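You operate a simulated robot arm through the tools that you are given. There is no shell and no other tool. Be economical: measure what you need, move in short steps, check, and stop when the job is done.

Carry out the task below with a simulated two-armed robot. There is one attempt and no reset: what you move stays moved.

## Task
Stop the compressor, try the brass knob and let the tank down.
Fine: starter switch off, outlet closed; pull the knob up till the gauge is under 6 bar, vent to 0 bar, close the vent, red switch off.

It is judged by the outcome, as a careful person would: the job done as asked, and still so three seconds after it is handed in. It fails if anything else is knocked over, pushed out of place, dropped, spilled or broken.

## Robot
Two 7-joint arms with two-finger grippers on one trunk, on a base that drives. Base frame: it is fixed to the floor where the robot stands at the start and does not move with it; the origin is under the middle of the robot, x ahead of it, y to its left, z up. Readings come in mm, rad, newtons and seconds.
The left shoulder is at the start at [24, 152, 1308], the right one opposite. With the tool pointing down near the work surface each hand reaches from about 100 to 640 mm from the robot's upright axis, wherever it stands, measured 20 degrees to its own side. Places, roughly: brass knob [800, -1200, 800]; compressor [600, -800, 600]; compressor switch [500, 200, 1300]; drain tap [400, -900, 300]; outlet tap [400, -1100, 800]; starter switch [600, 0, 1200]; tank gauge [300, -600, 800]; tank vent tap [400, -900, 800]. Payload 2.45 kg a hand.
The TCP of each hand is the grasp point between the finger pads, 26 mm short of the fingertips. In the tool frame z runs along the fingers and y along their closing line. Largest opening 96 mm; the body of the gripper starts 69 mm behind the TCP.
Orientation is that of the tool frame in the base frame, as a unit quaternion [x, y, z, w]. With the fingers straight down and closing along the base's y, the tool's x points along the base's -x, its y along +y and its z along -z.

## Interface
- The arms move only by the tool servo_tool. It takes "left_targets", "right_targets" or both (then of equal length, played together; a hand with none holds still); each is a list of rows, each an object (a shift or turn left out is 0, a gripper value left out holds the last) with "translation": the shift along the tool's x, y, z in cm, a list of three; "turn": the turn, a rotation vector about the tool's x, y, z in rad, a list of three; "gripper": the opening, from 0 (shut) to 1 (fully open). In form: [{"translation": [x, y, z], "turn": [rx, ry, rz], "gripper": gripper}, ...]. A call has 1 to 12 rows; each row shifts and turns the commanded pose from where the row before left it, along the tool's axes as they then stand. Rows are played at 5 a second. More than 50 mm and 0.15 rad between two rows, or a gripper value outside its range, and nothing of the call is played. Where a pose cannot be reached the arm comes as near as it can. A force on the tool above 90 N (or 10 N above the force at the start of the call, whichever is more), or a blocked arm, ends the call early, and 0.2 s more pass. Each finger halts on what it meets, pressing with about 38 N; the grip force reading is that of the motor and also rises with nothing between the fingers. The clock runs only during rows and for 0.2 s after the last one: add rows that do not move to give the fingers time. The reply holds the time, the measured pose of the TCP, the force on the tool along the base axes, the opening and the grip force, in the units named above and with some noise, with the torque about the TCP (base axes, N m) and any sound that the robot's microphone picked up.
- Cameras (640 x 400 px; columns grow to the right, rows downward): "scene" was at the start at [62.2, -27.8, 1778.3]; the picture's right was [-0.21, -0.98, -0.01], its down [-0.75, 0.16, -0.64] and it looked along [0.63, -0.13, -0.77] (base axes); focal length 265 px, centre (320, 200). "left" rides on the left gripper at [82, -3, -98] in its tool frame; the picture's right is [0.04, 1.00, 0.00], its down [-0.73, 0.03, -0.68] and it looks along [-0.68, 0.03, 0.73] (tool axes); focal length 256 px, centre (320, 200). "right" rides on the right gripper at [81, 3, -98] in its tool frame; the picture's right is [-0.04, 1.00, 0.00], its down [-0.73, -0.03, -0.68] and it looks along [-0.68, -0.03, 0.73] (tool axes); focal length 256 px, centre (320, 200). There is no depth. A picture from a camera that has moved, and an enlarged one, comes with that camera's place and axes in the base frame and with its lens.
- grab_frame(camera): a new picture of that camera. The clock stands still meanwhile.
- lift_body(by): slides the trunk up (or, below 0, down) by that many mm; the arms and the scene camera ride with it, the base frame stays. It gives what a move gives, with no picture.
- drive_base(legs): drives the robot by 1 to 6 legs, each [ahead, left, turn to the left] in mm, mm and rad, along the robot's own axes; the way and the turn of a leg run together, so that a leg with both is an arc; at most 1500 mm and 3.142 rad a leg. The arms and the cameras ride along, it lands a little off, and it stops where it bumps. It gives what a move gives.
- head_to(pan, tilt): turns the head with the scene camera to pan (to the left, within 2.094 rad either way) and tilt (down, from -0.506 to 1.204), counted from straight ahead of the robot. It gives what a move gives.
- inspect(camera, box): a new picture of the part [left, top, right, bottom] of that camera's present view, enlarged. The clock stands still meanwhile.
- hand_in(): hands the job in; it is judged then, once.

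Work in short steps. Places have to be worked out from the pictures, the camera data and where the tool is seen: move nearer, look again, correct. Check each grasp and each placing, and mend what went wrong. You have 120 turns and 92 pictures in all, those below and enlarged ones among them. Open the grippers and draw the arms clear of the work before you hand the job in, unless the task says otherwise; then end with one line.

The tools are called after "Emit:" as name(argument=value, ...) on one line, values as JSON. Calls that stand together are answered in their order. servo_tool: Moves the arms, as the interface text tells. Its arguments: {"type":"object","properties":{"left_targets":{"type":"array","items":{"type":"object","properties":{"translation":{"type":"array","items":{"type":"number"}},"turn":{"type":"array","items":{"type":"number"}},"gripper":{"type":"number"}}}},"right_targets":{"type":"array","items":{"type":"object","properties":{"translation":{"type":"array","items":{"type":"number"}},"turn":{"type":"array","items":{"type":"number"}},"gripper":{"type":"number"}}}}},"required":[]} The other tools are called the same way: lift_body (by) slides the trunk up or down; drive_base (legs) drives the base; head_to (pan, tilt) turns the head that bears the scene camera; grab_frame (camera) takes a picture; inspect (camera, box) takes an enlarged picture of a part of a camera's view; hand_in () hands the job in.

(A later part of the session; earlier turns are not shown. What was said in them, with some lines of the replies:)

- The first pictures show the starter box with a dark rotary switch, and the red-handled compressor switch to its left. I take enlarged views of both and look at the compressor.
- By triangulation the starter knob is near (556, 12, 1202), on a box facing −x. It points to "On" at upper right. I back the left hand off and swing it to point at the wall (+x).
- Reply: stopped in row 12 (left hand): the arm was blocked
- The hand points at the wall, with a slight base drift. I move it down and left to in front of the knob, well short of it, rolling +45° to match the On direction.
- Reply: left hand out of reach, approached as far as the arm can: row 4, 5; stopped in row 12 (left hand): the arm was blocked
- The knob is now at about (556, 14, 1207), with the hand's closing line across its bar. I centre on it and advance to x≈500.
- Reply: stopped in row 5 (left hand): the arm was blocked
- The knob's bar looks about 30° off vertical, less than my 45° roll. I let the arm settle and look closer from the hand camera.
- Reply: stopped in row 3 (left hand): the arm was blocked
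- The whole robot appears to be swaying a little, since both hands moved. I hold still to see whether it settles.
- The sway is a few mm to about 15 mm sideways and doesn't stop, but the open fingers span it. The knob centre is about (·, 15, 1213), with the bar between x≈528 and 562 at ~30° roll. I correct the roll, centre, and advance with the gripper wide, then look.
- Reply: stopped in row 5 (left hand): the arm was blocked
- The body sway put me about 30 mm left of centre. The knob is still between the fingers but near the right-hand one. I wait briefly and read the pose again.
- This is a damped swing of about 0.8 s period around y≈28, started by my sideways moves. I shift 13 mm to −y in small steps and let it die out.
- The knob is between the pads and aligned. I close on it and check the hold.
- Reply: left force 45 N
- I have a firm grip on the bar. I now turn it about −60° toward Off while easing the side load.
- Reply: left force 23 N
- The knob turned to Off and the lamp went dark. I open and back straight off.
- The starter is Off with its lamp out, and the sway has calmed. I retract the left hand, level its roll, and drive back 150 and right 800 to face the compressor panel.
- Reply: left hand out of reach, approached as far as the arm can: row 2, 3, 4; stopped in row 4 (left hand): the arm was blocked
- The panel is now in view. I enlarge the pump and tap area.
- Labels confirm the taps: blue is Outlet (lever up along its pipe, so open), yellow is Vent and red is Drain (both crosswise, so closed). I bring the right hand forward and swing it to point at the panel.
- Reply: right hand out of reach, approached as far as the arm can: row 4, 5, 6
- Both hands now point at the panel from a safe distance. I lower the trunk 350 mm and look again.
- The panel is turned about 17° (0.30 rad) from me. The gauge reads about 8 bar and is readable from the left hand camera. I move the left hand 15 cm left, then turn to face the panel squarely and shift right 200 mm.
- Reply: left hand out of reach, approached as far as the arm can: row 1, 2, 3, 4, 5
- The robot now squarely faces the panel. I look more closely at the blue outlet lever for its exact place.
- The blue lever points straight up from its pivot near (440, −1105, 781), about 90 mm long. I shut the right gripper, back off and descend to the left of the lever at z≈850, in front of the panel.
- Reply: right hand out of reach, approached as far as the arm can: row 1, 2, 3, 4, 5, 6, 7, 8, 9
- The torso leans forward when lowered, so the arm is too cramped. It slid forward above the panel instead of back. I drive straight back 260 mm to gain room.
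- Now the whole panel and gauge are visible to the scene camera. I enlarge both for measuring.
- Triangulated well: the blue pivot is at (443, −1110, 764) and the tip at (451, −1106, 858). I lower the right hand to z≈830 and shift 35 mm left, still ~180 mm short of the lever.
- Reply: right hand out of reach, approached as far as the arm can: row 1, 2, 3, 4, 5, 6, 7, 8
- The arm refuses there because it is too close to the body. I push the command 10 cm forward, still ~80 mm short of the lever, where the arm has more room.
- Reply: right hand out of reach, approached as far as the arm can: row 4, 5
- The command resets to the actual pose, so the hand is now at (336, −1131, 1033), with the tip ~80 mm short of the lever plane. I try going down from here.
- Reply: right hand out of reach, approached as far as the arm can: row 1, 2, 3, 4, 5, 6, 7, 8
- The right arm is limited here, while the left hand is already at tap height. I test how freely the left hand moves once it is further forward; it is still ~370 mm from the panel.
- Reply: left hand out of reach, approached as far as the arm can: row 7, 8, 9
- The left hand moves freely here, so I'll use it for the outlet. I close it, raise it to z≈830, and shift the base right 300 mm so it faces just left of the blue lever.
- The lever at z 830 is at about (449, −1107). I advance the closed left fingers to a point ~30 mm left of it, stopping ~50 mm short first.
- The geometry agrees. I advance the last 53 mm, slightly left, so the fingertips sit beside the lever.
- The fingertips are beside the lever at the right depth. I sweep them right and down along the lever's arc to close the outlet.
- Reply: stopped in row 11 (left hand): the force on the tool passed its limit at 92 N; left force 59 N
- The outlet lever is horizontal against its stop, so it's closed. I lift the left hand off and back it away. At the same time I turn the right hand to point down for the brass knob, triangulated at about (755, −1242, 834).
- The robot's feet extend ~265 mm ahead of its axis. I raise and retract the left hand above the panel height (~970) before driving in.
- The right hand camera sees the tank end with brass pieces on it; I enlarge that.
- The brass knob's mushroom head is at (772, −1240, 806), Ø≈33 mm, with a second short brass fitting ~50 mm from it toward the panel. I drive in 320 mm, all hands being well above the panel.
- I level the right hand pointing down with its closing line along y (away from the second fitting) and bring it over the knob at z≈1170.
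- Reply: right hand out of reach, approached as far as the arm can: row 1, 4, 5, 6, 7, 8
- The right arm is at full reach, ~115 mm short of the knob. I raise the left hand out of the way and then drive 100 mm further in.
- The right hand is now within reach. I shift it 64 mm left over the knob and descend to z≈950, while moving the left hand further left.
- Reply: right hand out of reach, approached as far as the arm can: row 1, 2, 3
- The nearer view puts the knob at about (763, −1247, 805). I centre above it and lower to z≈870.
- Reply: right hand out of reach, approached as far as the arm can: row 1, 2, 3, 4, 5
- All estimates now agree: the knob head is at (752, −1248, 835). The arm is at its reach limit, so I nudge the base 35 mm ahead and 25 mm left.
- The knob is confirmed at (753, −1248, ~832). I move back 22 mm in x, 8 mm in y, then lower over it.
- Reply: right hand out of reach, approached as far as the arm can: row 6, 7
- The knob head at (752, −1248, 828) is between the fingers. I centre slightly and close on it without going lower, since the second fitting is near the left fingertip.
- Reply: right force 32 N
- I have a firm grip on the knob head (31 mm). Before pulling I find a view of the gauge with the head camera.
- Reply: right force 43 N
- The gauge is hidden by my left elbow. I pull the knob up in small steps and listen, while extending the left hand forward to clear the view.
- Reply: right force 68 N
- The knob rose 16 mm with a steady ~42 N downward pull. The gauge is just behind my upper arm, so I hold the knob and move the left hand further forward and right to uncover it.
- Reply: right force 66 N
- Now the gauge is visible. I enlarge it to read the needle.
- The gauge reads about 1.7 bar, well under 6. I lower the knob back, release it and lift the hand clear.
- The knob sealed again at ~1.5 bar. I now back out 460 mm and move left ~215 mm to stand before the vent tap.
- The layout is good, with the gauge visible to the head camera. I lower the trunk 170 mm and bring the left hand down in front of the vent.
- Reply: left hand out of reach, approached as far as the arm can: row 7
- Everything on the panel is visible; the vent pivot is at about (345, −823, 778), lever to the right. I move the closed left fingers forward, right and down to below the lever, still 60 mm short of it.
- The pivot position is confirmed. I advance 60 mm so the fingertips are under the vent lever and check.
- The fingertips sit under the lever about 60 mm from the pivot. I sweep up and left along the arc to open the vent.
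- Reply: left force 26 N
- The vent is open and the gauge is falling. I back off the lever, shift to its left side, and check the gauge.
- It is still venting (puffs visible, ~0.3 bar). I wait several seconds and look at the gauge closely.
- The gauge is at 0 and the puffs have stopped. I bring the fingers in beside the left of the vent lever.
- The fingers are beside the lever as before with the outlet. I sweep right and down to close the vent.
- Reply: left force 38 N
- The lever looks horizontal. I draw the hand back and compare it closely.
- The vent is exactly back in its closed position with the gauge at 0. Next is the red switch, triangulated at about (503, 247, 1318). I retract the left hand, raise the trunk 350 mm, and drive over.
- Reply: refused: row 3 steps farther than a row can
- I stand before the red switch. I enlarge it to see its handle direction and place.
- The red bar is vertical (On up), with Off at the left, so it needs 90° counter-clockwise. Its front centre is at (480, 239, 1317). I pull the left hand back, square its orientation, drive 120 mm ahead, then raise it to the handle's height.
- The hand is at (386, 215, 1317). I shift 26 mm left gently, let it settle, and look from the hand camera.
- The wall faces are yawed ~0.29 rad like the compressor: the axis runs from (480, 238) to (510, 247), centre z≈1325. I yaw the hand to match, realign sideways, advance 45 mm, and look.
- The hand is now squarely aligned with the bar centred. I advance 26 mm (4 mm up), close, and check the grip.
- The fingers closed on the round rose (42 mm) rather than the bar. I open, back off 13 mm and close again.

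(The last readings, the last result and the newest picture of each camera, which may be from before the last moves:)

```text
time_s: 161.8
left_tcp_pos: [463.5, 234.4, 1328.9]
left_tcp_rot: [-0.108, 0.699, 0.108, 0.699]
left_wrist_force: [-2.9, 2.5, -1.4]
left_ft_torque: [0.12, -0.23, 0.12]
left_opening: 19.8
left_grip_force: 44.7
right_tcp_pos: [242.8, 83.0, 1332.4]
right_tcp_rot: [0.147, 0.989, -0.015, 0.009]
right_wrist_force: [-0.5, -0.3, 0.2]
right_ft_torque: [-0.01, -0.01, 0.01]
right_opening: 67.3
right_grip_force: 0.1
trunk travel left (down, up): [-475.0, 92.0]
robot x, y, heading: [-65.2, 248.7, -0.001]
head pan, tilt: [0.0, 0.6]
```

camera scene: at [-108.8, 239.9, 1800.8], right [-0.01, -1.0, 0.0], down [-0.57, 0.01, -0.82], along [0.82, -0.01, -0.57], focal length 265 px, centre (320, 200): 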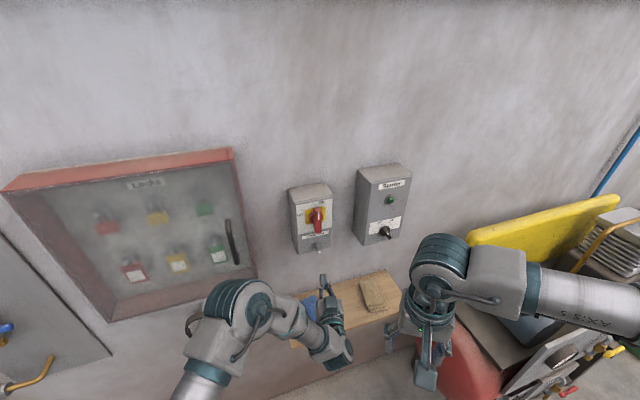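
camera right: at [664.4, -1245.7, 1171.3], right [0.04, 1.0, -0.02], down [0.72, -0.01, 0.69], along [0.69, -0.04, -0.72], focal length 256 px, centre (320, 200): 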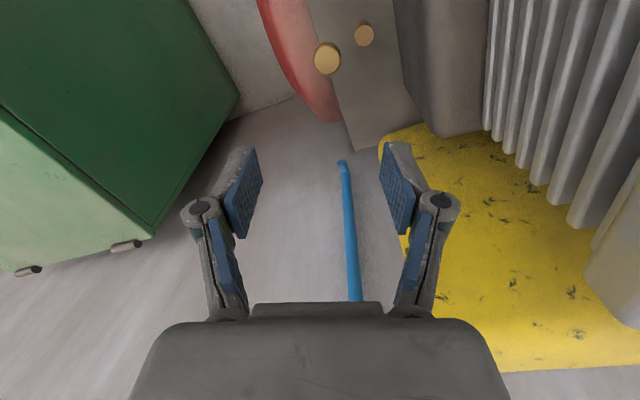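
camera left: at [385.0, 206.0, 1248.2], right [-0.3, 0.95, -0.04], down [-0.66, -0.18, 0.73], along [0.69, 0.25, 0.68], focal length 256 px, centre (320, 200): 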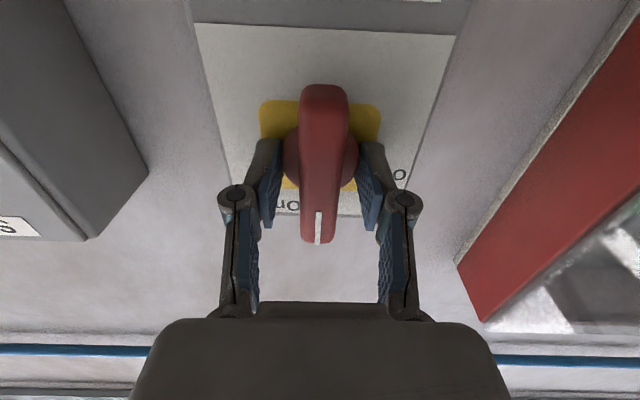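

Now the bar itself is gripped (20 mm). I turn it 90° counter-clockwise toward Off.

Emit:
servo_tool(left_targets=[{"turn": [0, 0, -0.14]}, {"turn": [0, 0, -0.14]}, {"turn": [0, 0, -0.14]}, {"turn": [0, 0, -0.14]}, {"turn": [0, 0, -0.14]}, {"turn": [0, 0, -0.14]}, {"turn": [0, 0, -0.14]}, {"turn": [0, 0, -0.14]}, {"turn": [0, 0, -0.14]}, {"turn": [0, 0, -0.14]}, {"turn": [0, 0, -0.14]}, {}])

Emit:
grab_frame(camera="left")

```text
time_s: 164.4
left_tcp_pos: [463.4, 239.1, 1325.3]
left_tcp_rot: [-0.567, 0.429, -0.407, 0.574]
left_wrist_force: [-27.0, 9.5, -43.7]
left_ft_torque: [0.0, 0.55, -0.63]
left_opening: 19.8
left_grip_force: 44.9
right_tcp_pos: [242.8, 86.3, 1333.7]
right_tcp_rot: [0.146, 0.989, -0.017, 0.01]
right_wrist_force: [0.5, -1.1, -0.8]
right_ft_torque: [0.0, -0.02, 0.01]
right_opening: 67.4
right_grip_force: 0.1
trunk travel left (down, up): [-475.0, 92.0]
robot x, y, heading: [-65.0, 247.3, -0.001]
head pan, tilt: [0.0, 0.6]
```

```text
6 pictures are left
camera left: at [394.5, 131.0, 1328.0], right [-0.01, -0.01, -1.0], down [-0.87, 0.49, 0.0], along [0.49, 0.87, -0.01], focal length 256 px, centre (320, 200)
```

left: 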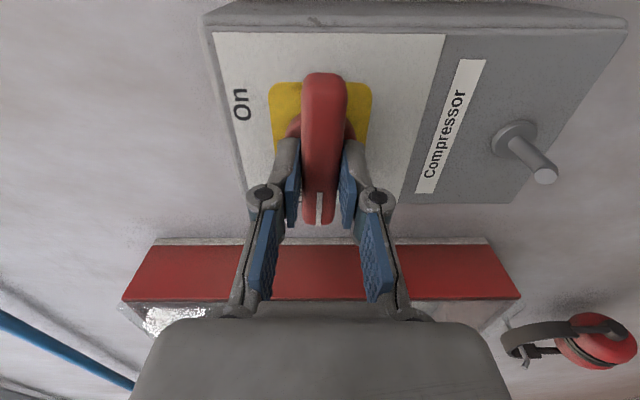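

The handle now points left to Off. I release it and back straight off.

Emit:
servo_tool(left_targets=[{"turn": [0, 0, -0.03]}, {"gripper": 0.6}, {}, {}, {"translation": [0, 0, -2]}, {"translation": [0, 0, -4]}, {"translation": [0, 0, -4]}, {"translation": [0, 0, -3]}])

Emit:
grab_frame(camera="left")

```text
time_s: 166.3
left_tcp_pos: [347.2, 198.9, 1330.5]
left_tcp_rot: [-0.573, 0.411, -0.412, 0.577]
left_wrist_force: [5.3, 5.9, -2.0]
left_ft_torque: [0.07, -0.14, -0.21]
left_opening: 57.6
left_grip_force: 0.1
right_tcp_pos: [233.0, 79.7, 1331.7]
right_tcp_rot: [0.14, 0.99, -0.02, -0.002]
right_wrist_force: [-4.8, -5.8, 0.8]
right_ft_torque: [0.08, -0.02, 0.04]
right_opening: 69.6
right_grip_force: 0.2
trunk travel left (down, up): [-475.0, 92.0]
robot x, y, heading: [-65.6, 243.5, -0.002]
head pan, tilt: [0.0, 0.6]
stopped in row 8 (right hand): the force on the tool passed its limit at 95 N (the readings are from after the stop); the commanded pose is now the measured one
```

```text
5 pictures are left
camera left: at [282.2, 88.6, 1333.7], right [0.02, -0.04, -1.0], down [-0.88, 0.47, -0.03], along [0.47, 0.88, -0.02], focal length 256 px, centre (320, 200)
```

left: 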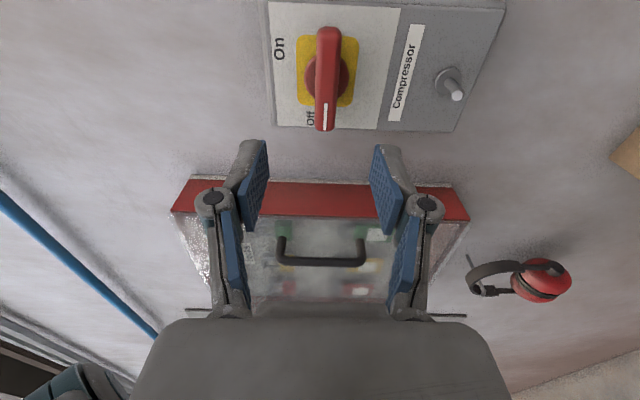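

The switch points to Off. My two hands touched each other while backing off, with no harm to the scene. I move the right hand away to the right and drive back.

Emit:
servo_tool(right_targets=[{"translation": [0, -2, 0]}, {"translation": [0, -3, 0]}, {"translation": [0, -3, 0]}, {"translation": [0, -2, 0]}, {}])

Emit:
drive_base(legs=[[-250, 0, 0]])

Emit:
head_to(pan=-0.35, tilt=0.55)

Emit:
grab_frame(camera="scene")

```text
time_s: 167.5
left_tcp_pos: [347.5, 205.4, 1331.1]
left_tcp_rot: [-0.574, 0.409, -0.414, 0.575]
left_wrist_force: [-0.1, 0.2, 0.4]
left_ft_torque: [0.0, 0.01, 0.0]
left_opening: 57.5
left_grip_force: 0.0
right_tcp_pos: [203.5, -7.0, 1336.9]
right_tcp_rot: [0.139, 0.99, -0.022, -0.001]
right_wrist_force: [-0.5, -0.3, 0.0]
right_ft_torque: [-0.02, 0.01, 0.01]
right_opening: 67.2
right_grip_force: 0.0
trunk travel left (down, up): [-475.0, 92.0]
robot x, y, heading: [-67.8, 247.6, 0.003]
head pan, tilt: [0.0, 0.6]
```

```text
time_s: 169.3
left_tcp_pos: [99.8, 201.1, 1329.0]
left_tcp_rot: [-0.575, 0.412, -0.412, 0.575]
left_wrist_force: [-0.1, 0.3, -0.1]
left_ft_torque: [-0.01, -0.02, 0.0]
left_opening: 57.9
left_grip_force: 0.0
right_tcp_pos: [-45.7, -11.9, 1335.1]
right_tcp_rot: [0.139, 0.99, -0.021, -0.003]
right_wrist_force: [-0.5, -0.4, 0.2]
right_ft_torque: [-0.01, -0.04, 0.0]
right_opening: 67.1
right_grip_force: 0.0
trunk travel left (down, up): [-475.0, 92.0]
robot x, y, heading: [-317.2, 246.8, -0.004]
head pan, tilt: [0.0, 0.6]
```

```text
time_s: 170.1
left_tcp_pos: [91.7, 200.7, 1332.1]
left_tcp_rot: [-0.573, 0.41, -0.414, 0.577]
left_wrist_force: [-0.4, 0.8, 0.4]
left_ft_torque: [0.0, 0.02, 0.0]
left_opening: 57.6
left_grip_force: 0.1
right_tcp_pos: [-51.3, -13.1, 1337.9]
right_tcp_rot: [0.14, 0.99, -0.021, -0.001]
right_wrist_force: [0.5, 0.8, 0.8]
right_ft_torque: [-0.03, 0.02, -0.05]
right_opening: 67.4
right_grip_force: 0.0
trunk travel left (down, up): [-475.0, 92.0]
robot x, y, heading: [-318.8, 246.2, 0.002]
head pan, tilt: [-0.351, 0.55]
```

```text
4 pictures are left
camera scene: at [-246.6, 202.5, 1805.2], right [-0.34, -0.94, -0.01], down [-0.49, 0.19, -0.85], along [0.8, -0.29, -0.53], focal length 265 px, centre (320, 200)
```

scene: 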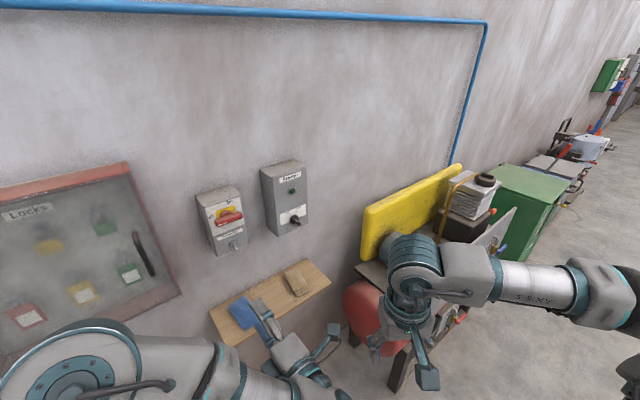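

The hands are clear. One enlarged check of both switches.

Emit:
inspect(camera="scene", box=[190, 150, 320, 260])

```text
3.64 times, centred on (255, 205) of scene
camera zoom: at [-246.6, 202.5, 1805.2], right [-0.34, -0.94, -0.01], down [-0.49, 0.19, -0.85], along [0.8, -0.29, -0.53], focal length 964 px, centre (556, 182)
```

zoom: 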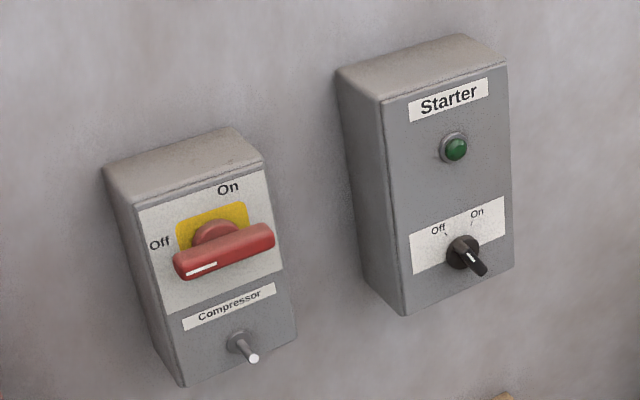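

The red switch is Off and the starter is Off with its lamp dark. The vent and outlet are closed, the gauge read 0, and both grippers are open and clear, so I hand in.

Emit:
hand_in()

```text
The job is handed in.
```

The compressor is stopped: starter and red switch are off, outlet and vent are closed. The brass knob was tried (gauge fell from 8 to under 2 bar) and the tank is down to 0 bar.
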